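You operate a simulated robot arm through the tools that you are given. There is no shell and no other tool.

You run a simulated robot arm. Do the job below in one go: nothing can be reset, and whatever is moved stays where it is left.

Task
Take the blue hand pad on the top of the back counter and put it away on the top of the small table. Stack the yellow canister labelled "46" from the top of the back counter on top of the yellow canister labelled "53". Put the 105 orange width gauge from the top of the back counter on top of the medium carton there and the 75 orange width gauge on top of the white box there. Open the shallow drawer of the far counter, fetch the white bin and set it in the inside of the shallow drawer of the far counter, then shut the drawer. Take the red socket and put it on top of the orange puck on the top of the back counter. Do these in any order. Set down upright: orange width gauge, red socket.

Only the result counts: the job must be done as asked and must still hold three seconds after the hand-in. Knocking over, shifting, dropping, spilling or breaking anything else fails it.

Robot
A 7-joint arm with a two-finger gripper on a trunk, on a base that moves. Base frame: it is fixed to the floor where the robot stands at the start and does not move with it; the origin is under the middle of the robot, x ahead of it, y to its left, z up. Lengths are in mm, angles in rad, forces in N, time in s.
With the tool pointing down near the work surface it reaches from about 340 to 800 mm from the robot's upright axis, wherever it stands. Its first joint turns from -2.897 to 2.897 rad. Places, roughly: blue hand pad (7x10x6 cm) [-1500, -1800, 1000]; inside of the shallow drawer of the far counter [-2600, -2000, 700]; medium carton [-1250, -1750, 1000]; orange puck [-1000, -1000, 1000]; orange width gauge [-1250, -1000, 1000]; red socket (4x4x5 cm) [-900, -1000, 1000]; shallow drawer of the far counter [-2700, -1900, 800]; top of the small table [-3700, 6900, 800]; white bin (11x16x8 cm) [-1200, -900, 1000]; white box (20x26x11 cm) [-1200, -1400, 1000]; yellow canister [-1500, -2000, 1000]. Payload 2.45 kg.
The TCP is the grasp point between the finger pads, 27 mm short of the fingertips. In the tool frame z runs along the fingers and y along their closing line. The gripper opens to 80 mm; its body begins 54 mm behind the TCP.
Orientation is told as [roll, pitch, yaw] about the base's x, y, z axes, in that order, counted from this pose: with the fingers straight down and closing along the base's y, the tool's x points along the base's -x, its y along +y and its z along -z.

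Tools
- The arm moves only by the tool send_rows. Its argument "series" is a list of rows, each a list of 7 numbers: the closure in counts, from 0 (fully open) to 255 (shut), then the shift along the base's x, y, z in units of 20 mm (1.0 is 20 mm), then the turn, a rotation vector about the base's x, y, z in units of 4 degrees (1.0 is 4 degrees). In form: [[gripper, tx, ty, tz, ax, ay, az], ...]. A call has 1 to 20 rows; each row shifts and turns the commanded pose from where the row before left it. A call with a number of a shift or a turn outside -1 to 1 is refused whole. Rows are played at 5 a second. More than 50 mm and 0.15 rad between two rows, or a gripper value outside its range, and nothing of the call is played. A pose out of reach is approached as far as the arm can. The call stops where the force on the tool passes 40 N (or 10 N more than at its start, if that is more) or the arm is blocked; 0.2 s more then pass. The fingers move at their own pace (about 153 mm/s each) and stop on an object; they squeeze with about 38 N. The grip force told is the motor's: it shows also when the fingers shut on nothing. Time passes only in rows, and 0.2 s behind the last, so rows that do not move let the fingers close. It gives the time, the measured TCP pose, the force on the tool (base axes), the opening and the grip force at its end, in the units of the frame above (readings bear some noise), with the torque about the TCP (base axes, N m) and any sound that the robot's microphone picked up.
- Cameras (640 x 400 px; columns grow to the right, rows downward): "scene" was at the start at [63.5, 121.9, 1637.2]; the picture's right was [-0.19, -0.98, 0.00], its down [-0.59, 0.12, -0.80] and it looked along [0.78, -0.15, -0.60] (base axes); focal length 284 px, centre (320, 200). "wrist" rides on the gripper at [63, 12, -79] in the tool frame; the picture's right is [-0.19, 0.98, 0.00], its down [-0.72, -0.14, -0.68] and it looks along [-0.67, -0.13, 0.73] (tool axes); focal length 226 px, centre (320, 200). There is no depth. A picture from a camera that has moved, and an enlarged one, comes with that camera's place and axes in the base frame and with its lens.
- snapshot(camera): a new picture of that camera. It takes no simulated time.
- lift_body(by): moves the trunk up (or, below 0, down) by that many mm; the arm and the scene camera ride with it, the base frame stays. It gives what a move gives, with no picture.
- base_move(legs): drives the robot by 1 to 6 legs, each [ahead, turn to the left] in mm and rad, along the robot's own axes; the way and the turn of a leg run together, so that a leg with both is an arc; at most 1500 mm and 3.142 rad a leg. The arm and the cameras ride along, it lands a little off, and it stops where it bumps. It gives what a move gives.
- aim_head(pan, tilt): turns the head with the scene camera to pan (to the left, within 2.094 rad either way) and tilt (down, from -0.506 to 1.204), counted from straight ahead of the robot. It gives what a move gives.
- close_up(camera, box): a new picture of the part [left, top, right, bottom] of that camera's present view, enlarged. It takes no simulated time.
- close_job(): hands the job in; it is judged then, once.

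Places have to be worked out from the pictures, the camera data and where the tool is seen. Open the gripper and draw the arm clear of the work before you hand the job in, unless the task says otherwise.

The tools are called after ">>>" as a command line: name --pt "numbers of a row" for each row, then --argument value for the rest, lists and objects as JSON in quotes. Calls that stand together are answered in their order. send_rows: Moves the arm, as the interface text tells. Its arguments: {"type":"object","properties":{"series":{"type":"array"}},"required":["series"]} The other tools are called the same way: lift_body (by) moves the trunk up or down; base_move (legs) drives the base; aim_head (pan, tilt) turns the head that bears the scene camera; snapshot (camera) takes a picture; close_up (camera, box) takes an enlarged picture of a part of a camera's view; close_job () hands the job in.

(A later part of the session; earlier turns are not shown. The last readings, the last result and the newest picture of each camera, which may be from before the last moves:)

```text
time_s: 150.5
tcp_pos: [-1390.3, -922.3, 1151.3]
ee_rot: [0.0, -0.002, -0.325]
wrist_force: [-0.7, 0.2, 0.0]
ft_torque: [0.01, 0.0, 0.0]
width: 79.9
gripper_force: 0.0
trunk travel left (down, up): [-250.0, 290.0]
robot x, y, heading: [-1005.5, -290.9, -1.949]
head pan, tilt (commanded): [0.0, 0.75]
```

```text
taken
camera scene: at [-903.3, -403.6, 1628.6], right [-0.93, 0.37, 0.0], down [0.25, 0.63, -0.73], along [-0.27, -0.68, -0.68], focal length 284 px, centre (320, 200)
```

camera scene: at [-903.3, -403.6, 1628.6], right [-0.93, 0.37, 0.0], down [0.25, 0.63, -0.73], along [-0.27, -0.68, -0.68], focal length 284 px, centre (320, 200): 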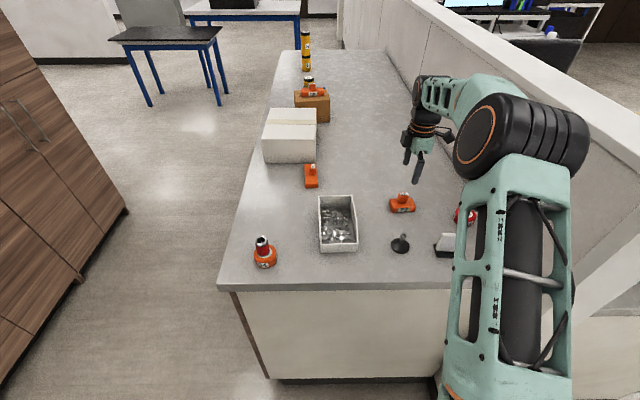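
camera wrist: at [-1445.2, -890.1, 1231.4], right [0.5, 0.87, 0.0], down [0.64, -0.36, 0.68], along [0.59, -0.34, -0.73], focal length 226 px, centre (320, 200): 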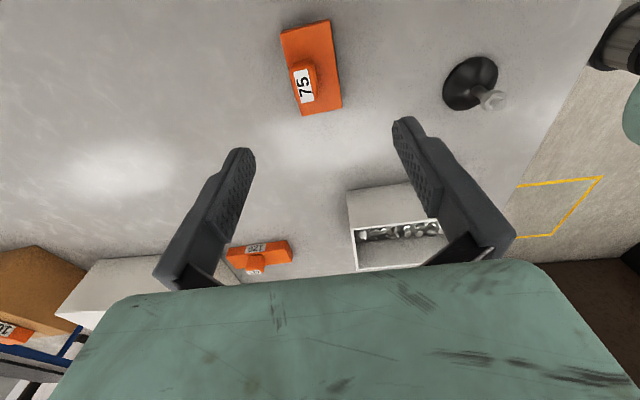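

I check the gauge position with zooms now that it is unobstructed in the scene view.

>>> close_up --camera "scene" --box '[370, 180, 440, 225]'

>>> close_up --camera "wrist" --box '[260, 5, 380, 130]'

```text
8.89 times, centred on (405, 202) of scene
camera zoom: at [-903.3, -403.6, 1628.6], right [-0.93, 0.37, 0.0], down [0.25, 0.63, -0.73], along [-0.27, -0.68, -0.68], focal length 2528 px, centre (-436, 178)
```

zoom: 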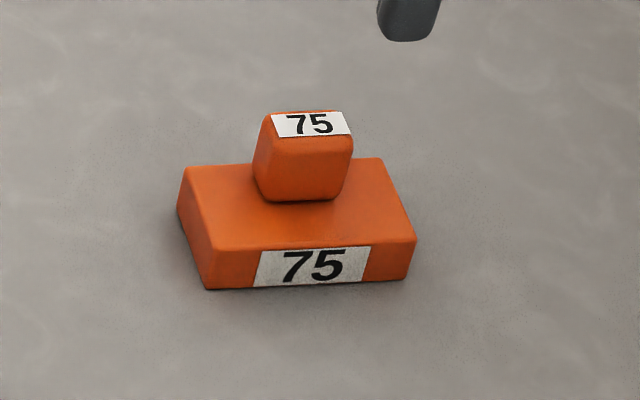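

```text
3.20 times, centred on (320, 68) of wrist
camera zoom: at [-1445.2, -890.1, 1231.4], right [0.5, 0.87, 0.0], down [0.64, -0.36, 0.68], along [0.59, -0.34, -0.73], focal length 723 px, centre (320, 624)
```

zoom: 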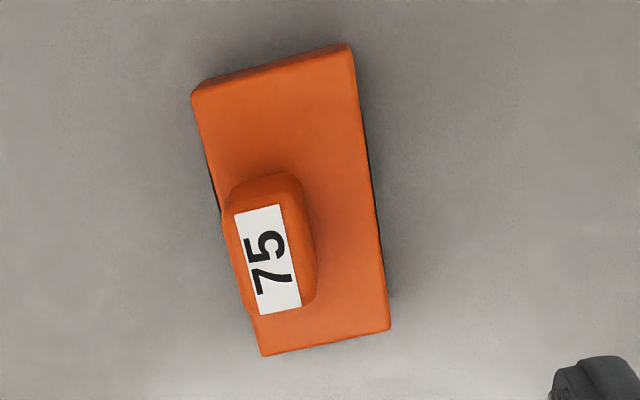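

Both views agree on centre (-1398, -924). I shift and descend to grip the base across its 44 mm width.

>>> send_rows --pt "0 -0.38 -0.09 0 0 0 0" --pt "0 0 0 -0.9 0 0 0" --pt "0 0 0 -0.9 0 0 0" --pt "0 0 0 -0.9 0 0 0" --pt "0 0 0 -0.9 0 0 0" --pt "0 0 0 -0.9 0 0 0" --pt "0 0 0 -0.9 0 0 0"

>>> snapshot --camera "wrist"

>>> close_up --camera "scene" --box '[340, 130, 480, 260]'

```text
time_s: 152.1
tcp_pos: [-1398.0, -924.2, 1046.0]
ee_rot: [0.002, -0.001, -0.326]
wrist_force: [-0.1, -0.1, -0.5]
ft_torque: [0.01, 0.03, 0.0]
width: 80.1
gripper_force: 0.1
trunk travel left (down, up): [-250.0, 290.0]
robot x, y, heading: [-1008.2, -292.2, -1.946]
head pan, tilt (commanded): [0.0, 0.75]
```

```text
taken
camera wrist: at [-1453.8, -891.4, 1124.3], right [0.5, 0.87, 0.0], down [0.63, -0.36, 0.68], along [0.59, -0.34, -0.73], focal length 226 px, centre (320, 200)
```

wrist: 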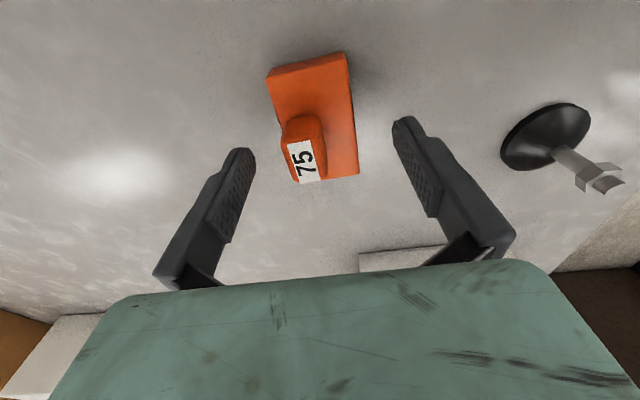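

```text
3.08 times, centred on (410, 195) of scene
camera zoom: at [-903.2, -403.6, 1628.6], right [-0.93, 0.37, 0.0], down [0.25, 0.63, -0.73], along [-0.27, -0.68, -0.68], focal length 875 px, centre (43, 215)
```

zoom: 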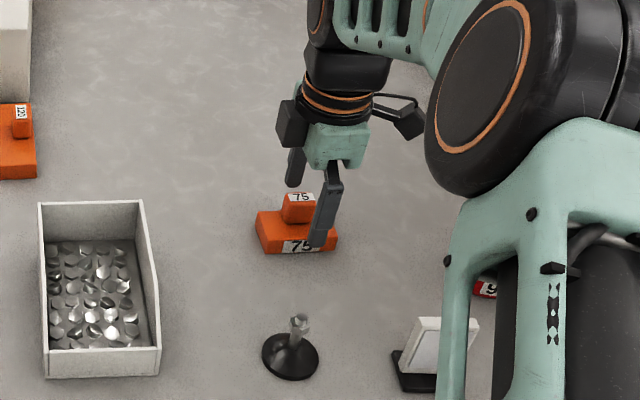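

Well centred. I descend the last 39 mm and close.

>>> send_rows --pt "0 0 0 -0.9 0 0 0" --pt "0 0 0 -0.9 0 0 0" --pt "0 0 0 -0.1 0 0 0" --pt "255 0 0 0 0 0 0" --pt "255 0 0 0 0 0 0" --pt "255 0 0 0 0 0 0" --pt "255 0 0 0 0 0 0"

>>> snapshot --camera "wrist"

```text
time_s: 153.7
tcp_pos: [-1397.8, -923.9, 1009.8]
ee_rot: [0.0, 0.0, -0.324]
wrist_force: [0.3, -0.1, -0.6]
ft_torque: [-0.02, 0.01, -0.02]
width: 44.5
gripper_force: 38.2
trunk travel left (down, up): [-250.0, 290.0]
robot x, y, heading: [-1006.1, -291.2, -1.948]
head pan, tilt (commanded): [0.0, 0.75]
```

```text
taken
camera wrist: at [-1453.0, -891.4, 1087.8], right [0.5, 0.87, 0.0], down [0.64, -0.36, 0.68], along [0.59, -0.34, -0.73], focal length 226 px, centre (320, 200)
```

wrist: 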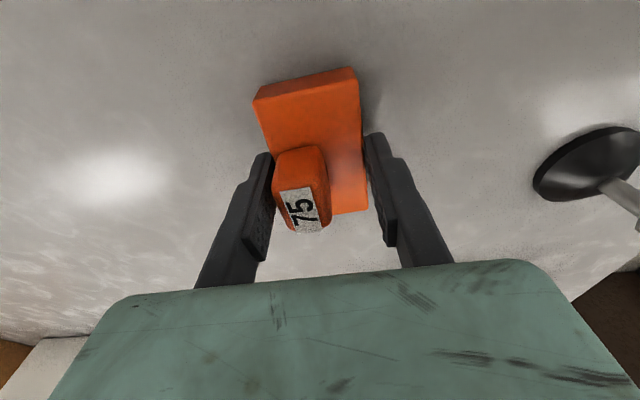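

Gripped at 44.5 mm. I lift it 210 mm and retract.

>>> send_rows --pt "255 0 0 0.6 0 0 0" --pt "255 0 0 1 0 0 0" --pt "255 0 0 1 0 0 0" --pt "255 0 0 1 0 0 0" --pt "255 0 0 1 0 0 0" --pt "255 0 0 1 0 0 0" --pt "255 0 0 1 0 0 0" --pt "255 0 0 1 0 0 0" --pt "255 0 0 1 0 0 0" --pt "255 0 0 1 0 0 0" --pt "255 0 0 1 0 0 0"

>>> send_rows --pt "255 0.97 0.84 0 0 0 0" --pt "255 0.97 0.84 0 0 0 0" --pt "255 0.97 0.84 0 0 0 0" --pt "255 0.97 0.84 0 0 0 0" --pt "255 0.97 0.84 0 0 0 0" --pt "255 0.97 0.84 0 0 0 0" --pt "255 0.97 0.84 0 0 0 0" --pt "255 0.97 0.84 0 0 0 0" --pt "255 0.97 0.84 0 0 0 0" --pt "255 0.97 0.84 0 0 0 0" --pt "255 0.97 0.84 0 0 0 0"

>>> snapshot --camera "scene"

```text
time_s: 156.1
tcp_pos: [-1397.3, -923.4, 1219.2]
ee_rot: [-0.001, 0.0, -0.325]
wrist_force: [-1.0, -0.1, -0.8]
ft_torque: [-0.01, 0.01, -0.01]
width: 44.1
gripper_force: 38.4
trunk travel left (down, up): [-250.0, 290.0]
robot x, y, heading: [-1008.1, -289.2, -1.941]
head pan, tilt (commanded): [0.0, 0.75]
```

```text
time_s: 158.5
tcp_pos: [-1183.1, -739.7, 1219.8]
ee_rot: [0.001, 0.0, -0.324]
wrist_force: [0.1, 0.8, -0.4]
ft_torque: [-0.01, -0.01, 0.02]
width: 44.4
gripper_force: 38.2
trunk travel left (down, up): [-250.0, 290.0]
robot x, y, heading: [-1004.9, -290.6, -1.948]
head pan, tilt (commanded): [0.0, 0.75]
```

```text
taken
camera scene: at [-902.5, -402.9, 1628.7], right [-0.93, 0.37, 0.0], down [0.25, 0.63, -0.73], along [-0.27, -0.68, -0.68], focal length 284 px, centre (320, 200)
```

scene: 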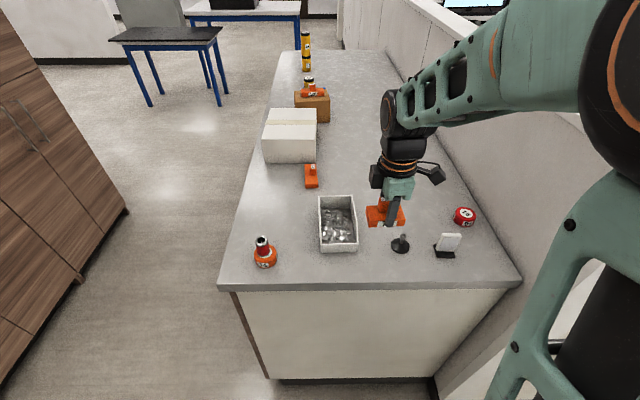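

I drive back to the aisle and down to the white box (s≈1725).

>>> base_move --legs '[[0, 1.589], [835, 0], [0, -1.571]]'

```text
time_s: 170.9
tcp_pos: [-409.6, -1040.1, 1218.5]
ee_rot: [-0.001, 0.001, -0.335]
wrist_force: [-0.3, -0.4, -1.0]
ft_torque: [-0.03, 0.01, 0.02]
width: 44.0
gripper_force: 37.7
trunk travel left (down, up): [-250.0, 290.0]
robot x, y, heading: [-225.1, -598.8, -1.962]
head pan, tilt (commanded): [0.0, 0.75]
```

On the aisle line. I correct the heading, drive 1085 mm, then turn to face the box.

>>> base_move --legs '[[0, 0.035], [1085, 0], [0, -1.571]]'

>>> snapshot --camera "scene"

>>> snapshot --camera "wrist"

```text
time_s: 180.8
tcp_pos: [-1059.5, -1448.5, 1219.4]
ee_rot: [0.0, 0.002, -1.877]
wrist_force: [-0.2, 0.8, -2.0]
ft_torque: [-0.04, 0.0, 0.0]
width: 44.4
gripper_force: 38.1
trunk travel left (down, up): [-250.0, 290.0]
robot x, y, heading: [-606.1, -1616.9, 2.784]
head pan, tilt (commanded): [0.0, 0.75]
```

```text
taken
camera scene: at [-718.9, -1725.9, 1628.7], right [0.35, 0.94, 0.0], down [0.64, -0.24, -0.73], along [-0.68, 0.26, -0.68], focal length 284 px, centre (320, 200)
```

scene: 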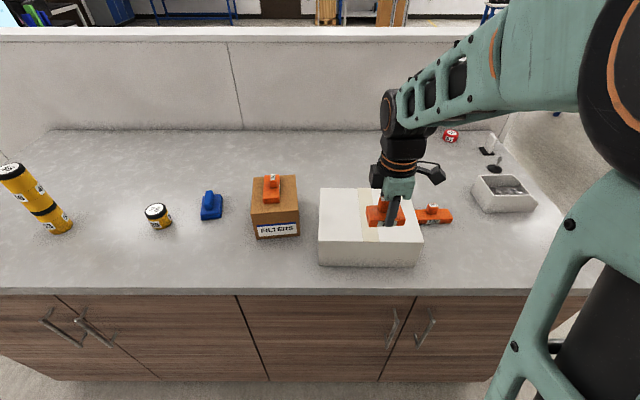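

```text
taken
camera wrist: at [-1027.5, -1390.0, 1298.7], right [0.88, -0.48, 0.0], down [-0.35, -0.64, 0.68], along [-0.33, -0.6, -0.73], focal length 226 px, centre (320, 200)
```

wrist: 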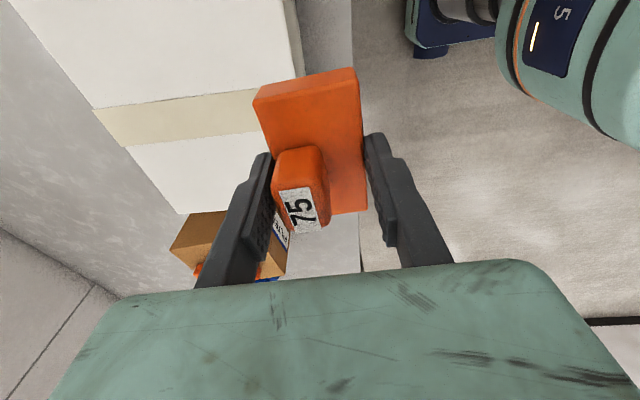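

I zoom in on the white box to measure its top.

>>> close_up --camera "scene" --box '[300, 165, 460, 275]'

```text
3.64 times, centred on (380, 220) of scene
camera zoom: at [-718.9, -1725.9, 1628.7], right [0.35, 0.94, 0.0], down [0.64, -0.24, -0.73], along [-0.68, 0.26, -0.68], focal length 1034 px, centre (102, 127)
```

zoom: 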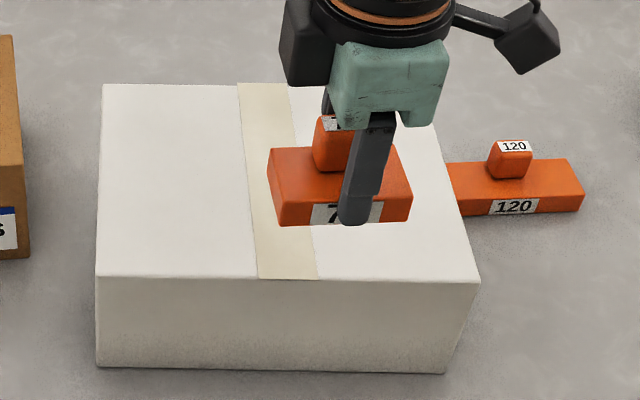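

White box centre is about (-1178, -1413). I move the gauge over it and lower to about 15 mm above.

>>> send_rows --pt "255 -0.985 0.295 0 0 0 0" --pt "255 -0.985 0.295 0 0 0 0" --pt "255 -0.985 0.295 0 0 0 0" --pt "255 -0.985 0.295 0 0 0 0" --pt "255 -0.985 0.295 0 0 0 0" --pt "255 -0.985 0.295 0 0 0 0" --pt "255 0 0 -0.85 0 0 0" --pt "255 0 0 -0.85 0 0 0" --pt "255 0 0 -0.85 0 0 0" --pt "255 0 0 -0.85 0 0 0" --pt "255 0 0 -0.85 0 0 0" --pt "255 0 0 0 0 0 0"

>>> close_up --camera "scene" --box '[300, 165, 460, 275]'

>>> snapshot --camera "wrist"

```text
time_s: 183.3
tcp_pos: [-1176.1, -1413.6, 1135.1]
ee_rot: [0.0, -0.001, -1.879]
wrist_force: [0.0, 0.2, -0.8]
ft_torque: [0.03, 0.03, -0.03]
width: 44.0
gripper_force: 37.9
trunk travel left (down, up): [-250.0, 290.0]
robot x, y, heading: [-610.4, -1612.7, 2.782]
head pan, tilt (commanded): [0.0, 0.75]
```

```text
3.64 times, centred on (380, 220) of scene
camera zoom: at [-718.9, -1726.0, 1628.7], right [0.35, 0.94, 0.0], down [0.64, -0.24, -0.73], along [-0.68, 0.26, -0.68], focal length 1034 px, centre (102, 127)
```

zoom: 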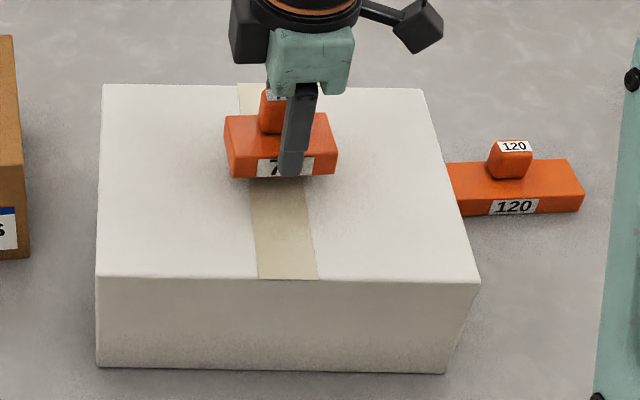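

```text
taken
camera wrist: at [-1144.6, -1355.3, 1213.2], right [0.88, -0.48, 0.0], down [-0.35, -0.64, 0.68], along [-0.33, -0.6, -0.73], focal length 226 px, centre (320, 200)
```

wrist: 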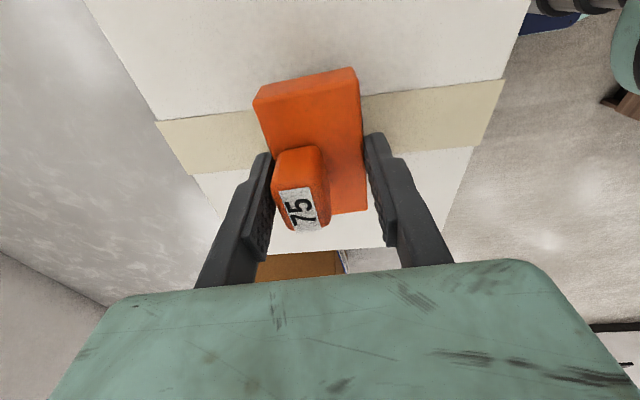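

Centred over the box. I lower in small steps until contact.

>>> send_rows --pt "255 0 0 -0.3 0 0 0" --pt "255 0 0 -0.2 0 0 0" --pt "255 0 0 0 0 0 0"

>>> send_rows --pt "255 0 0 -0.12 0 0 0" --pt "255 0 0 0 0 0 0"

>>> send_rows --pt "255 0 0 -0.1 0 0 0" --pt "255 0 0 0 0 0 0"

>>> send_rows --pt "255 0 0 -0.1 0 0 0" --pt "255 0 0 0 0 0 0"

```text
time_s: 184.2
tcp_pos: [-1176.7, -1412.9, 1124.4]
ee_rot: [0.001, 0.001, -1.878]
wrist_force: [0.8, -1.1, -1.5]
ft_torque: [0.02, -0.01, -0.01]
width: 43.8
gripper_force: 37.8
trunk travel left (down, up): [-250.0, 290.0]
robot x, y, heading: [-608.3, -1617.8, 2.787]
head pan, tilt (commanded): [0.0, 0.75]
```

```text
time_s: 184.8
tcp_pos: [-1176.2, -1413.6, 1122.2]
ee_rot: [-0.001, 0.0, -1.877]
wrist_force: [-0.2, 0.5, -1.4]
ft_torque: [-0.04, -0.03, -0.01]
width: 44.1
gripper_force: 38.0
trunk travel left (down, up): [-250.0, 290.0]
robot x, y, heading: [-605.1, -1615.5, 2.784]
head pan, tilt (commanded): [0.0, 0.75]
```

```text
time_s: 185.3
tcp_pos: [-1177.3, -1411.5, 1120.4]
ee_rot: [0.0, 0.0, -1.88]
wrist_force: [0.2, 0.4, -2.2]
ft_torque: [0.0, -0.03, -0.03]
width: 44.1
gripper_force: 37.6
trunk travel left (down, up): [-250.0, 290.0]
robot x, y, heading: [-606.3, -1613.2, 2.783]
head pan, tilt (commanded): [0.0, 0.75]
```

```text
time_s: 185.9
tcp_pos: [-1176.8, -1411.0, 1117.9]
ee_rot: [0.001, 0.0, -1.879]
wrist_force: [-0.4, 0.4, 1.4]
ft_torque: [-0.04, -0.02, -0.01]
width: 44.1
gripper_force: 38.1
trunk travel left (down, up): [-250.0, 290.0]
robot x, y, heading: [-608.2, -1619.5, 2.783]
head pan, tilt (commanded): [0.0, 0.75]
```

Contact is just beginning; one more millimetre to seat it, then open.

>>> send_rows --pt "255 0 0 -0.05 0 0 0" --pt "255 0 0 0 0 0 0"

>>> send_rows --pt "200 0 0 0 0 0 0" --pt "100 0 0 0 0 0 0" --pt "50 0 0 0 0 0 0" --pt "50 0 0 0 0 0 0"

>>> close_up --camera "scene" --box '[300, 165, 460, 275]'

```text
time_s: 186.6
tcp_pos: [-1176.8, -1412.6, 1117.4]
ee_rot: [-0.001, 0.0, -1.877]
wrist_force: [1.3, 0.0, 7.8]
ft_torque: [-0.13, -0.15, 0.0]
width: 44.0
gripper_force: 38.6
trunk travel left (down, up): [-250.0, 290.0]
robot x, y, heading: [-611.2, -1617.6, 2.778]
head pan, tilt (commanded): [0.0, 0.75]
```

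```text
time_s: 187.6
tcp_pos: [-1176.6, -1411.9, 1116.7]
ee_rot: [0.001, 0.0, -1.88]
wrist_force: [0.4, -0.1, -0.1]
ft_torque: [0.02, -0.04, 0.0]
width: 64.1
gripper_force: 0.1
trunk travel left (down, up): [-250.0, 290.0]
robot x, y, heading: [-608.5, -1617.8, 2.781]
head pan, tilt (commanded): [0.0, 0.75]
```

```text
3.64 times, centred on (380, 220) of scene
camera zoom: at [-718.9, -1726.0, 1628.6], right [0.35, 0.94, 0.0], down [0.64, -0.24, -0.73], along [-0.68, 0.26, -0.68], focal length 1034 px, centre (102, 127)
```

zoom: 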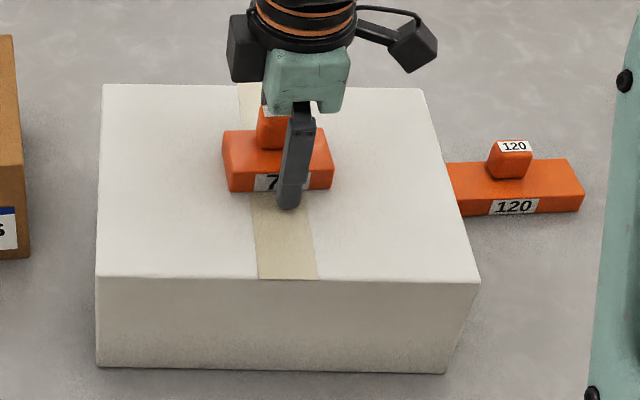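

The 75 gauge rests on the white box. I raise the hand straight up and retract for the next move.

>>> send_rows --pt "50 0 0 0.5 0 0 0" --pt "50 0 0 1 0 0 0" --pt "50 0 0 1 0 0 0" --pt "50 0 0 1 0 0 0" --pt "0 0 0 1 0 0 0" --pt "0 0 0 1 0 0 0" --pt "0 0.9 -0.33 0 0 0 0" --pt "0 0.9 -0.33 0 0 0 0" --pt "0 0.9 -0.33 0 0 0 0" --pt "0 0.9 -0.33 0 0 0 0" --pt "0 0.9 -0.33 0 0 0 0" --pt "0 0.9 -0.33 0 0 0 0"

>>> snapshot --camera "scene"

```text
time_s: 190.2
tcp_pos: [-1068.7, -1451.0, 1228.5]
ee_rot: [0.0, 0.001, -1.878]
wrist_force: [1.0, -0.9, -0.8]
ft_torque: [-0.02, 0.01, 0.0]
width: 80.1
gripper_force: 0.1
trunk travel left (down, up): [-250.0, 290.0]
robot x, y, heading: [-605.1, -1617.6, 2.783]
head pan, tilt (commanded): [0.0, 0.75]
```

```text
taken
camera scene: at [-718.3, -1726.3, 1628.7], right [0.35, 0.94, 0.0], down [0.64, -0.24, -0.73], along [-0.68, 0.26, -0.68], focal length 284 px, centre (320, 200)
```

scene: 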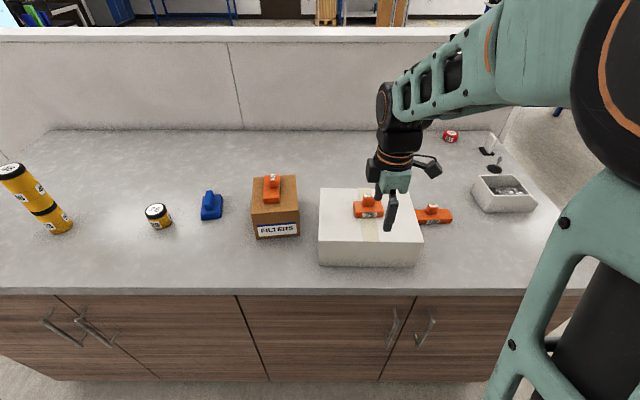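

Both gauges are in place. Next the blue pad: I shift along the aisle by 430 mm to face it.

>>> base_move --legs '[[0, 1.575], [430, 0], [0, -1.571]]'

>>> snapshot --camera "scene"

>>> snapshot --camera "wrist"

```text
time_s: 200.7
tcp_pos: [-1215.5, -1851.7, 1227.7]
ee_rot: [0.0, 0.001, -1.887]
wrist_force: [0.3, 0.6, -0.5]
ft_torque: [-0.01, 0.04, 0.02]
width: 80.1
gripper_force: 0.1
trunk travel left (down, up): [-250.0, 290.0]
robot x, y, heading: [-756.7, -2021.0, 2.773]
head pan, tilt (commanded): [0.0, 0.75]
```

```text
taken
camera scene: at [-865.9, -2129.6, 1628.7], right [0.36, 0.93, 0.0], down [0.64, -0.25, -0.73], along [-0.68, 0.26, -0.68], focal length 284 px, centre (320, 200)
```

scene: 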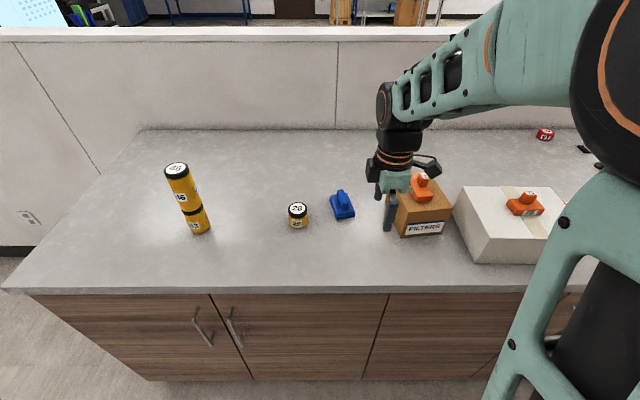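

```text
taken
camera wrist: at [-1181.9, -1794.4, 1306.8], right [0.87, -0.49, 0.0], down [-0.36, -0.64, 0.68], along [-0.33, -0.59, -0.73], focal length 226 px, centre (320, 200)
```

wrist: 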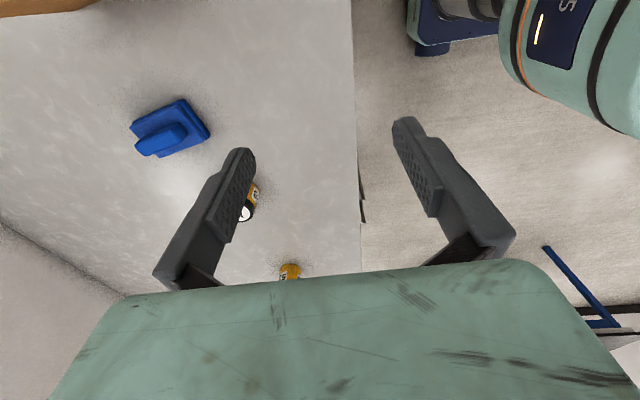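

I zoom in on the pad from both cameras to get its place and handle direction.

>>> close_up --camera "scene" --box '[310, 170, 380, 235]'

>>> close_up --camera "wrist" --box '[110, 80, 230, 170]'

```text
6.15 times, centred on (345, 202) of scene
camera zoom: at [-865.9, -2129.6, 1628.7], right [0.36, 0.93, 0.0], down [0.64, -0.25, -0.73], along [-0.68, 0.26, -0.68], focal length 1750 px, centre (166, 185)
```

zoom: 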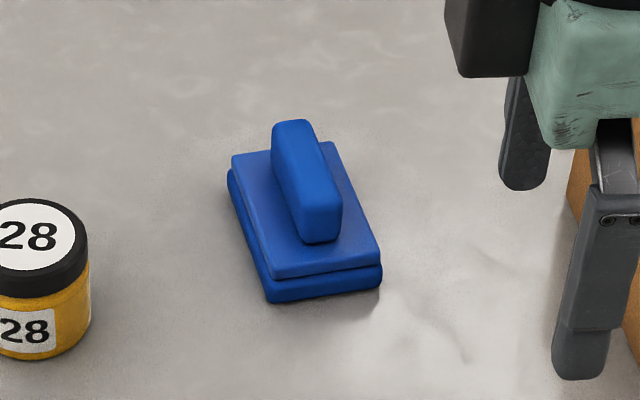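

```text
4.44 times, centred on (170, 125) of wrist
camera zoom: at [-1181.9, -1794.4, 1306.8], right [0.87, -0.49, 0.0], down [-0.36, -0.64, 0.68], along [-0.33, -0.59, -0.73], focal length 1005 px, centre (987, 533)
```

zoom: 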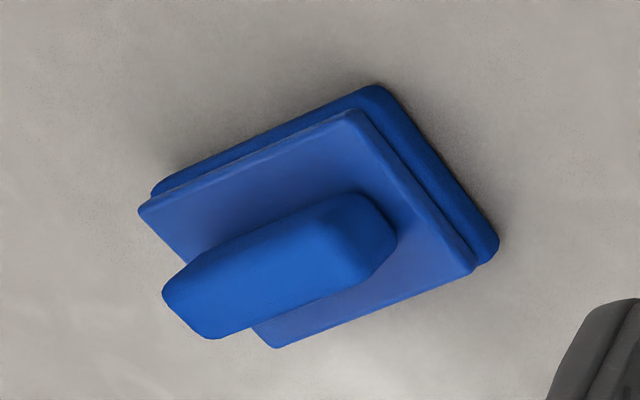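

The pad centre is at about (-1450, -1825) and its handle runs along about 2.985 rad. I move above it while turning the tool by -1.40 rad so the fingers close across the handle.

>>> send_rows --pt "0 -0.586 0.067 -0.2 0 0 -1" --pt "0 -0.586 0.067 -0.2 0 0 -1" --pt "0 -0.586 0.067 -0.2 0 0 -1" --pt "0 -0.586 0.067 -0.2 0 0 -1" --pt "0 -0.586 0.067 -0.2 0 0 -1" --pt "0 -0.586 0.067 -0.2 0 0 -1" --pt "0 -0.586 0.067 -0.2 0 0 -1" --pt "0 -0.586 0.067 -0.2 0 0 -1" --pt "0 -0.586 0.067 -0.2 0 0 -1" --pt "0 -0.586 0.067 -0.2 0 0 -1" --pt "0 -0.586 0.067 -0.2 0 0 -1" --pt "0 -0.586 0.067 -0.2 0 0 -1" --pt "0 -0.586 0.067 -0.2 0 0 -1" --pt "0 -0.586 0.067 -0.2 0 0 -1" --pt "0 -0.586 0.067 -0.2 0 0 -1" --pt "0 -0.586 0.067 -0.2 0 0 -1" --pt "0 -0.586 0.067 -0.2 0 0 -1" --pt "0 -0.586 0.067 -0.2 0 0 -1" --pt "0 -0.586 0.067 -0.2 0 0 -1" --pt "0 -0.586 0.067 -0.2 0 0 -1"

>>> snapshot --camera "wrist"

>>> close_up --camera "wrist" --box '[250, 20, 390, 130]'

```text
time_s: 204.9
tcp_pos: [-1446.8, -1824.7, 1147.3]
ee_rot: [-0.002, 0.0, 3.0]
wrist_force: [-0.6, 0.5, -0.3]
ft_torque: [-0.01, -0.02, 0.03]
width: 79.9
gripper_force: 0.0
trunk travel left (down, up): [-250.0, 290.0]
robot x, y, heading: [-751.8, -2019.3, 2.768]
head pan, tilt (commanded): [0.0, 0.75]
```

```text
taken
camera wrist: at [-1386.2, -1846.2, 1225.9], right [-0.33, -0.94, 0.0], down [-0.69, 0.24, 0.68], along [-0.64, 0.23, -0.73], focal length 226 px, centre (320, 200)
```

wrist: 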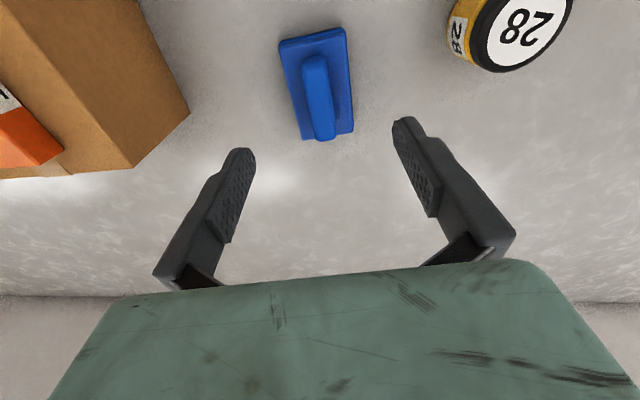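

```text
3.64 times, centred on (320, 75) of wrist
camera zoom: at [-1386.2, -1846.2, 1225.9], right [-0.33, -0.94, 0.0], down [-0.69, 0.24, 0.68], along [-0.64, 0.23, -0.73], focal length 822 px, centre (320, 654)
```

zoom: 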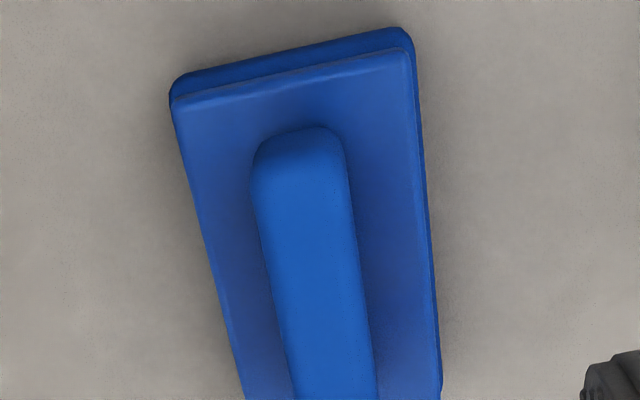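

The handle is centred and aligned. I descend so the tips stay just above the plate and close on the handle.

>>> send_rows --pt "0 -0.1 0 -0.9 0 0 0" --pt "0 0 0 -0.9 0 0 0" --pt "0 0 0 -0.9 0 0 0" --pt "0 0 0 -0.9 0 0 0" --pt "0 0 0 -0.9 0 0 0" --pt "0 0 0 -0.9 0 0 0" --pt "0 0 0 0 0 0 0"

>>> snapshot --camera "wrist"

>>> close_up --camera "scene" --box '[290, 130, 400, 240]'

```text
time_s: 206.5
tcp_pos: [-1449.8, -1825.2, 1039.2]
ee_rot: [-0.001, -0.001, 2.999]
wrist_force: [0.2, 0.1, 0.2]
ft_torque: [0.02, -0.02, -0.02]
width: 79.9
gripper_force: 0.1
trunk travel left (down, up): [-250.0, 290.0]
robot x, y, heading: [-755.9, -2021.8, 2.768]
head pan, tilt (commanded): [0.0, 0.75]
```

```text
taken
camera wrist: at [-1388.1, -1846.1, 1118.2], right [-0.33, -0.94, 0.0], down [-0.69, 0.24, 0.68], along [-0.64, 0.22, -0.73], focal length 226 px, centre (320, 200)
```

wrist: 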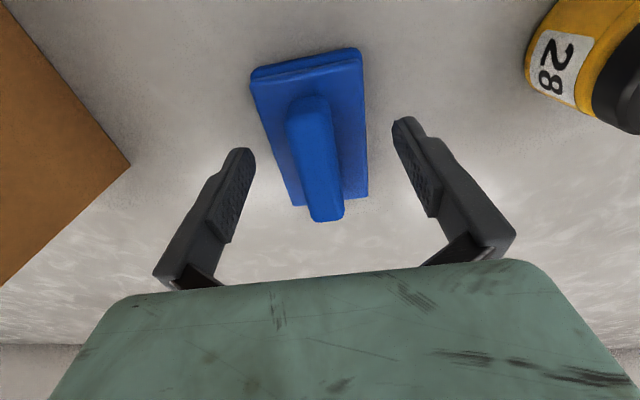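

```text
3.64 times, centred on (345, 185) of scene
camera zoom: at [-866.0, -2129.6, 1628.7], right [0.36, 0.93, 0.0], down [0.64, -0.25, -0.73], along [-0.68, 0.26, -0.68], focal length 1034 px, centre (229, 254)
```

zoom: 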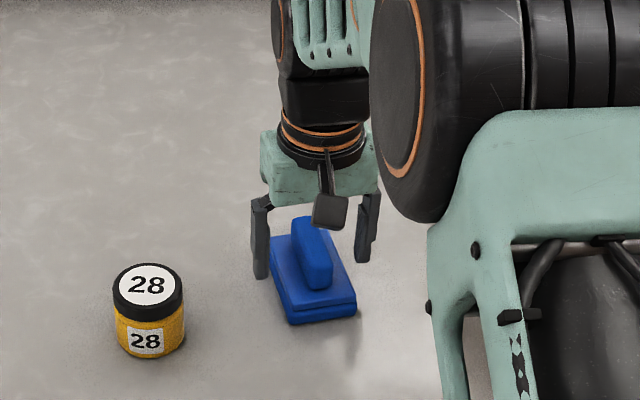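

Good alignment. I go 5 mm lower and close on the handle.

>>> send_rows --pt "0 0 0 -0.25 0 0 0" --pt "255 0 0 0 0 0 0" --pt "255 0 0 0 0 0 0" --pt "255 0 0 0 0 0 0" --pt "255 0 0 0 0 0 0" --pt "255 0 0 0 0 0 0"

>>> snapshot --camera "wrist"

```text
time_s: 207.9
tcp_pos: [-1450.6, -1824.9, 1034.7]
ee_rot: [0.001, 0.0, 2.999]
wrist_force: [0.9, 0.9, -0.8]
ft_torque: [0.03, -0.06, -0.01]
width: 20.7
gripper_force: 37.9
trunk travel left (down, up): [-250.0, 290.0]
robot x, y, heading: [-752.1, -2021.0, 2.777]
head pan, tilt (commanded): [0.0, 0.75]
```

```text
taken
camera wrist: at [-1388.7, -1845.8, 1113.3], right [-0.33, -0.94, 0.0], down [-0.69, 0.24, 0.68], along [-0.64, 0.22, -0.73], focal length 226 px, centre (320, 200)
```

wrist: 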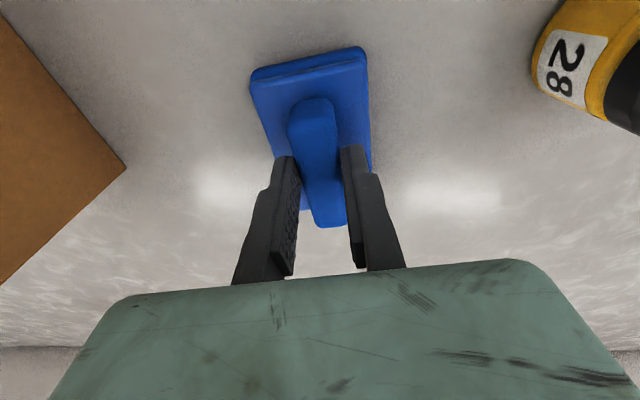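

Handle gripped (20.7 mm). I lift and retract.

>>> send_rows --pt "255 0 0 0.5 0 0 0" --pt "255 0 0 1 0 0 0" --pt "255 0 0 1 0 0 0" --pt "255 0 0 1 0 0 0" --pt "255 0 0 1 0 0 0" --pt "255 0 0 1 0 0 0" --pt "255 0 0 1 0 0 0" --pt "255 0 0 1 0 0 0" --pt "255 0 0 1 0 0 0" --pt "255 0 0 1 0 0 0"

>>> send_rows --pt "255 0.98 -0.275 0 0 0 0" --pt "255 0.98 -0.275 0 0 0 0" --pt "255 0.98 -0.275 0 0 0 0" --pt "255 0.98 -0.275 0 0 0 0" --pt "255 0.98 -0.275 0 0 0 0" --pt "255 0.98 -0.275 0 0 0 0" --pt "255 0.98 -0.275 0 0 0 0" --pt "255 0.98 -0.275 0 0 0 0" --pt "255 0.98 -0.275 0 0 0 0" --pt "255 0.98 -0.275 0 0 0 0" --pt "255 0.98 -0.275 0 0 0 0" --pt "255 0.98 -0.275 0 0 0 0"

>>> snapshot --camera "scene"

>>> snapshot --camera "wrist"

```text
time_s: 210.1
tcp_pos: [-1449.5, -1824.2, 1223.4]
ee_rot: [0.0, -0.001, 3.001]
wrist_force: [0.3, -0.1, -0.1]
ft_torque: [0.02, -0.01, 0.01]
width: 21.1
gripper_force: 38.4
trunk travel left (down, up): [-250.0, 290.0]
robot x, y, heading: [-753.9, -2020.2, 2.778]
head pan, tilt (commanded): [0.0, 0.75]
```

```text
time_s: 212.7
tcp_pos: [-1215.1, -1890.5, 1222.6]
ee_rot: [0.0, 0.001, 3.0]
wrist_force: [-0.1, 0.4, -0.7]
ft_torque: [0.0, 0.02, -0.02]
width: 21.3
gripper_force: 38.2
trunk travel left (down, up): [-250.0, 290.0]
robot x, y, heading: [-752.9, -2018.6, 2.772]
head pan, tilt (commanded): [0.0, 0.75]
```

```text
taken
camera scene: at [-865.4, -2129.8, 1628.7], right [0.36, 0.93, 0.0], down [0.64, -0.24, -0.73], along [-0.68, 0.26, -0.68], focal length 284 px, centre (320, 200)
```

scene: 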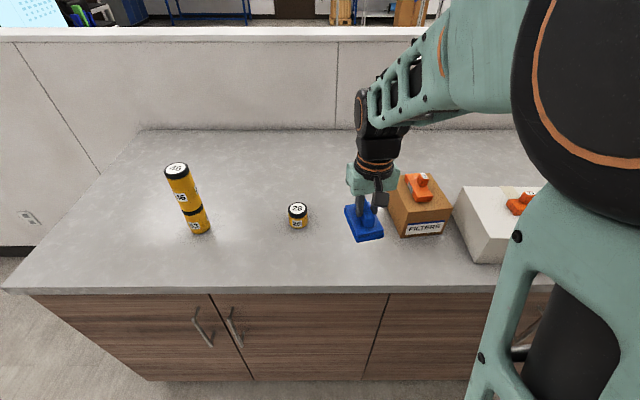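

```text
taken
camera wrist: at [-1153.1, -1911.0, 1302.4], right [-0.33, -0.94, 0.0], down [-0.69, 0.24, 0.68], along [-0.64, 0.22, -0.73], focal length 226 px, centre (320, 200)
```

wrist: 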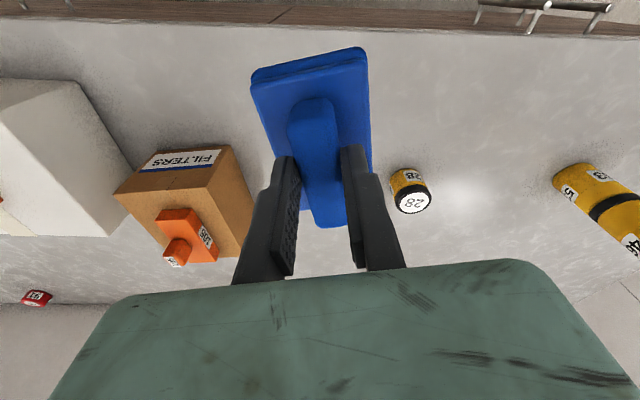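

Pad held securely (its bottom 58 mm below the TCP). Now I drive out of the aisle toward the open area to find the small table.

>>> base_move --legs '[[0, -1.56], [1450, 0], [700, 0], [0, 1.571]]'

>>> aim_head --pan 0.0 --tilt 0.3

>>> snapshot --camera "scene"

```text
time_s: 231.2
tcp_pos: [-477.7, 110.2, 1222.3]
ee_rot: [0.001, 0.001, 3.02]
wrist_force: [0.4, 0.1, 0.1]
ft_torque: [0.01, 0.0, 0.02]
width: 21.0
gripper_force: 38.4
trunk travel left (down, up): [-250.0, 290.0]
robot x, y, heading: [-11.1, -12.0, 2.795]
head pan, tilt (commanded): [0.0, 0.75]
```

```text
time_s: 232.1
tcp_pos: [-478.1, 108.7, 1223.8]
ee_rot: [-0.001, 0.001, 3.02]
wrist_force: [0.1, 0.0, -0.7]
ft_torque: [0.01, 0.01, 0.0]
width: 20.7
gripper_force: 37.9
trunk travel left (down, up): [-250.0, 290.0]
robot x, y, heading: [-18.3, -12.3, 2.793]
head pan, tilt (commanded): [0.0, 0.3]
```

```text
taken
camera scene: at [-134.4, -119.2, 1668.9], right [0.34, 0.94, 0.0], down [0.28, -0.1, -0.95], along [-0.9, 0.33, -0.3], focal length 284 px, centre (320, 200)
```

scene: 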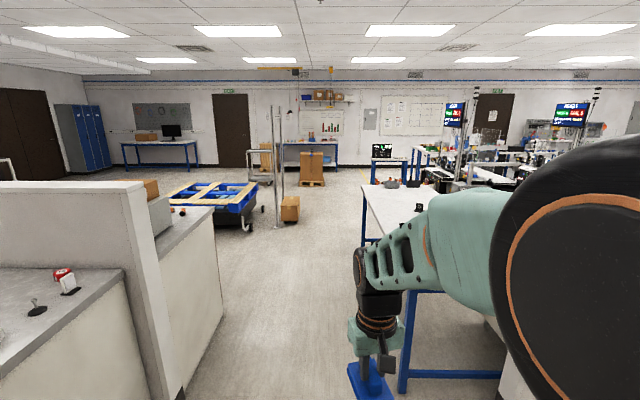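

I see a passage between the far counter's end (left) and the bench with the bottle (right). I drive through its middle and look further.

>>> base_move --legs '[[0, 0.22], [1320, 0], [0, -0.23], [1400, 0]]'

>>> snapshot --camera "scene"

>>> aim_head --pan -1.2 --tilt 0.3

>>> snapshot --camera "scene"

>>> aim_head --pan 1.5 --tilt 0.3

>>> snapshot --camera "scene"

```text
time_s: 246.9
tcp_pos: [-3102.5, 751.4, 1222.7]
ee_rot: [-0.001, 0.0, 3.024]
wrist_force: [0.8, -0.3, -1.2]
ft_torque: [0.01, -0.03, 0.02]
width: 21.1
gripper_force: 37.3
trunk travel left (down, up): [-250.0, 290.0]
robot x, y, heading: [-2640.0, 632.8, 2.8]
head pan, tilt (commanded): [0.0, 0.3]
```

```text
taken
camera scene: at [-2758.3, 523.6, 1669.0], right [0.34, 0.94, 0.0], down [0.28, -0.1, -0.96], along [-0.9, 0.32, -0.3], focal length 284 px, centre (320, 200)
```

scene: 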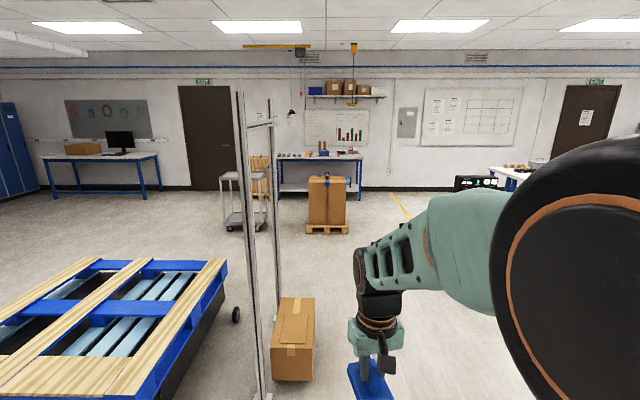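

```text
time_s: 248.3
tcp_pos: [-3101.5, 751.6, 1224.4]
ee_rot: [0.001, 0.0, 3.023]
wrist_force: [0.8, 0.2, -0.7]
ft_torque: [0.02, 0.0, 0.02]
width: 21.0
gripper_force: 38.2
trunk travel left (down, up): [-250.0, 290.0]
robot x, y, heading: [-2641.7, 634.1, 2.796]
head pan, tilt (commanded): [-1.201, 0.3]
```

```text
taken
camera scene: at [-2672.6, 585.2, 1669.0], right [1.0, 0.03, 0.0], down [0.01, -0.3, -0.96], along [-0.02, 0.95, -0.3], focal length 284 px, centre (320, 200)
```

scene: 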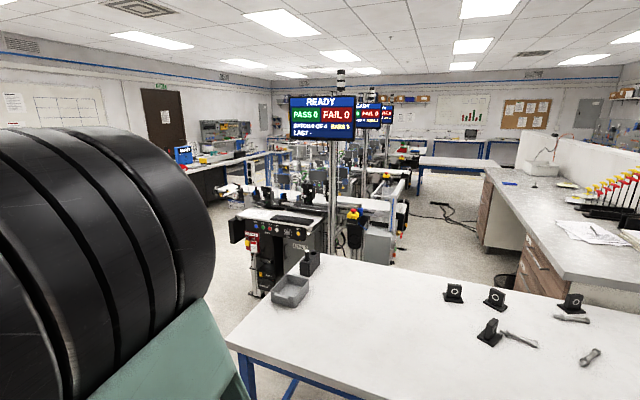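

```text
time_s: 250.7
tcp_pos: [-3103.2, 752.0, 1222.4]
ee_rot: [0.0, -0.001, 3.022]
wrist_force: [0.0, 0.3, 0.4]
ft_torque: [0.02, -0.02, 0.0]
width: 20.9
gripper_force: 37.9
trunk travel left (down, up): [-250.0, 290.0]
robot x, y, heading: [-2637.1, 631.8, 2.796]
head pan, tilt (commanded): [1.499, 0.3]
```

```text
taken
camera scene: at [-2708.0, 406.5, 1669.0], right [-0.91, 0.41, 0.0], down [0.12, 0.27, -0.96], along [-0.39, -0.87, -0.3], focal length 284 px, centre (320, 200)
```

scene: 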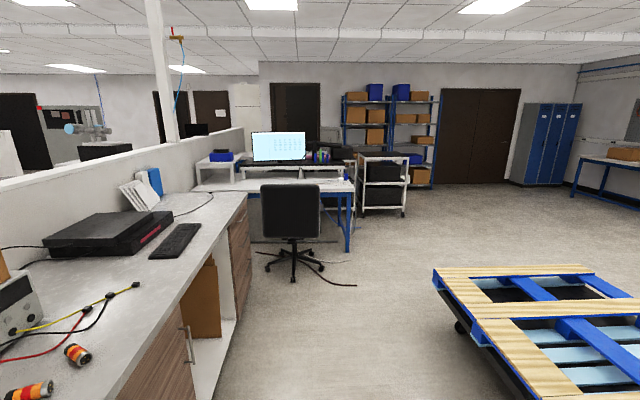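

I zoom toward the given table place (about column 281, row 153 with pan -1.2).

>>> aim_head --pan -1.05 --tilt 0.2

>>> close_up --camera "scene" --box '[230, 120, 430, 245]'

>>> snapshot --camera "scene"

```text
time_s: 253.0
tcp_pos: [-3102.6, 751.3, 1223.6]
ee_rot: [0.001, 0.0, 3.023]
wrist_force: [0.1, 0.9, -1.1]
ft_torque: [0.01, 0.02, 0.03]
width: 20.9
gripper_force: 37.9
trunk travel left (down, up): [-250.0, 290.0]
robot x, y, heading: [-2639.8, 634.4, 2.797]
head pan, tilt (commanded): [-1.051, 0.201]
```

```text
3.20 times, centred on (330, 182) of scene
camera zoom: at [-2686.5, 583.6, 1678.3], right [0.98, 0.17, 0.0], down [0.04, -0.2, -0.98], along [-0.17, 0.96, -0.2], focal length 910 px, centre (288, 256)
```

zoom: 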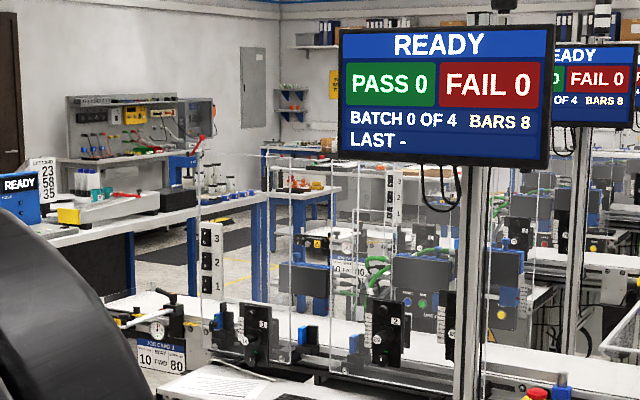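

```text
taken
camera scene: at [-2686.5, 583.6, 1678.3], right [0.98, 0.17, 0.0], down [0.04, -0.2, -0.98], along [-0.17, 0.96, -0.2], focal length 284 px, centre (320, 200)
```

scene: 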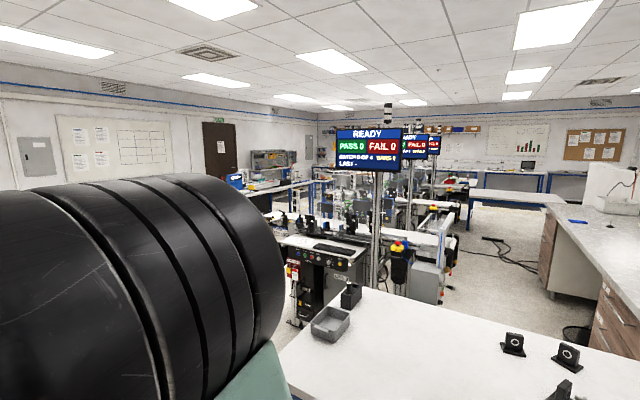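

The table with blue legs and an orange item behind the guards matches the given place. I head diagonally across the open floor, passing left of the stations, in steps.

>>> base_move --legs '[[0, -0.452], [1300, 0]]'

>>> aim_head --pan -0.5 --tilt 0.3

>>> snapshot --camera "scene"

>>> aim_head --pan 0.3 --tilt 0.3

>>> snapshot --camera "scene"

```text
time_s: 260.8
tcp_pos: [-3878.5, 1880.4, 1224.2]
ee_rot: [-0.002, -0.001, 2.548]
wrist_force: [-0.3, -0.1, 0.3]
ft_torque: [-0.02, 0.01, -0.05]
width: 20.8
gripper_force: 37.7
trunk travel left (down, up): [-250.0, 290.0]
robot x, y, heading: [-3519.5, 1561.3, 2.328]
head pan, tilt (commanded): [-1.051, 0.201]
```

```text
time_s: 261.8
tcp_pos: [-3878.3, 1879.4, 1221.9]
ee_rot: [0.0, 0.001, 2.55]
wrist_force: [-0.4, -0.2, -0.3]
ft_torque: [-0.03, -0.02, -0.04]
width: 21.1
gripper_force: 38.4
trunk travel left (down, up): [-250.0, 290.0]
robot x, y, heading: [-3518.0, 1562.0, 2.321]
head pan, tilt (commanded): [-0.499, 0.3]
```

```text
taken
camera scene: at [-3634.6, 1540.3, 1669.0], right [0.97, 0.25, 0.0], down [0.07, -0.29, -0.96], along [-0.24, 0.93, -0.3], focal length 284 px, centre (320, 200)
```

scene: 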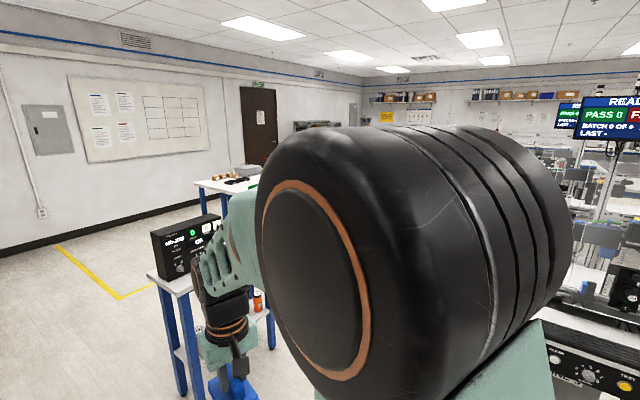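

```text
time_s: 262.9
tcp_pos: [-3879.4, 1879.2, 1223.3]
ee_rot: [-0.001, 0.001, 2.548]
wrist_force: [0.0, -0.9, -0.4]
ft_torque: [0.0, -0.01, -0.03]
width: 20.7
gripper_force: 38.2
trunk travel left (down, up): [-250.0, 290.0]
robot x, y, heading: [-3522.4, 1559.2, 2.324]
head pan, tilt (commanded): [0.3, 0.3]
```

```text
taken
camera scene: at [-3692.3, 1496.3, 1669.0], right [0.5, 0.87, 0.0], down [0.26, -0.15, -0.96], along [-0.83, 0.47, -0.3], focal length 284 px, centre (320, 200)
```

scene: 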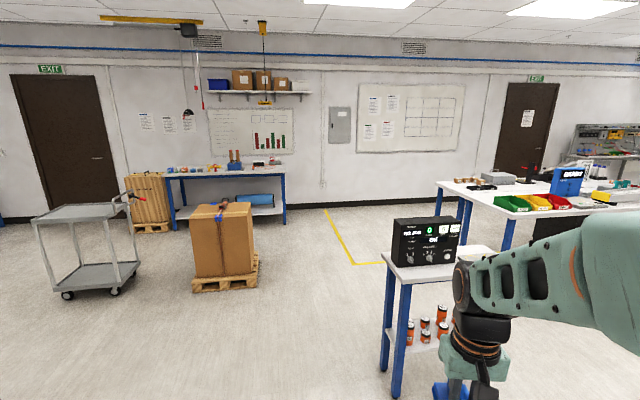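

The instrument table stands ahead (leg near s=-783, n=-5209), so I'll pass between it and the stations. I move further across first, then turn right and look down that gap.

>>> base_move --legs '[[0, 0.455], [780, 0], [0, -1.571]]'

>>> aim_head --pan 0.2 --tilt 0.45

>>> snapshot --camera "scene"

```text
time_s: 264.1
tcp_pos: [-3924.8, 1821.1, 1223.7]
ee_rot: [-0.002, 0.0, 2.707]
wrist_force: [1.0, -0.5, -1.1]
ft_torque: [-0.03, 0.03, -0.02]
width: 20.8
gripper_force: 37.7
trunk travel left (down, up): [-250.0, 290.0]
robot x, y, heading: [-3522.8, 1564.9, 2.478]
head pan, tilt (commanded): [0.3, 0.3]
stopped in leg 1: the robot was blocked; the commanded pose is now the measured one
```

```text
time_s: 264.8
tcp_pos: [-3923.9, 1820.1, 1222.7]
ee_rot: [-0.002, 0.001, 2.707]
wrist_force: [0.8, 0.4, -0.5]
ft_torque: [0.0, -0.02, 0.01]
width: 20.8
gripper_force: 38.2
trunk travel left (down, up): [-250.0, 290.0]
robot x, y, heading: [-3518.2, 1560.7, 2.48]
head pan, tilt (commanded): [0.201, 0.45]
```

```text
taken
camera scene: at [-3676.1, 1479.1, 1655.1], right [0.45, 0.89, 0.0], down [0.39, -0.19, -0.9], along [-0.81, 0.4, -0.43], focal length 284 px, centre (320, 200)
```

scene: 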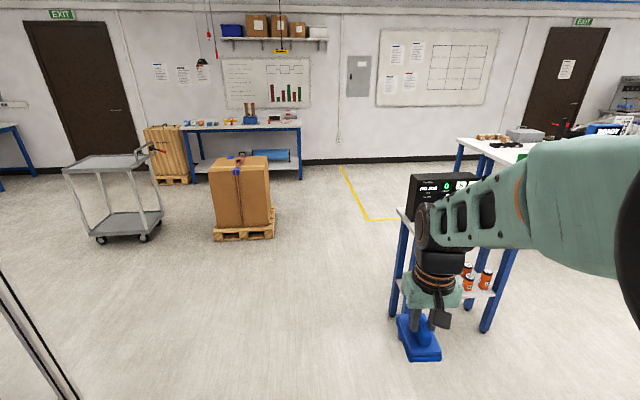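

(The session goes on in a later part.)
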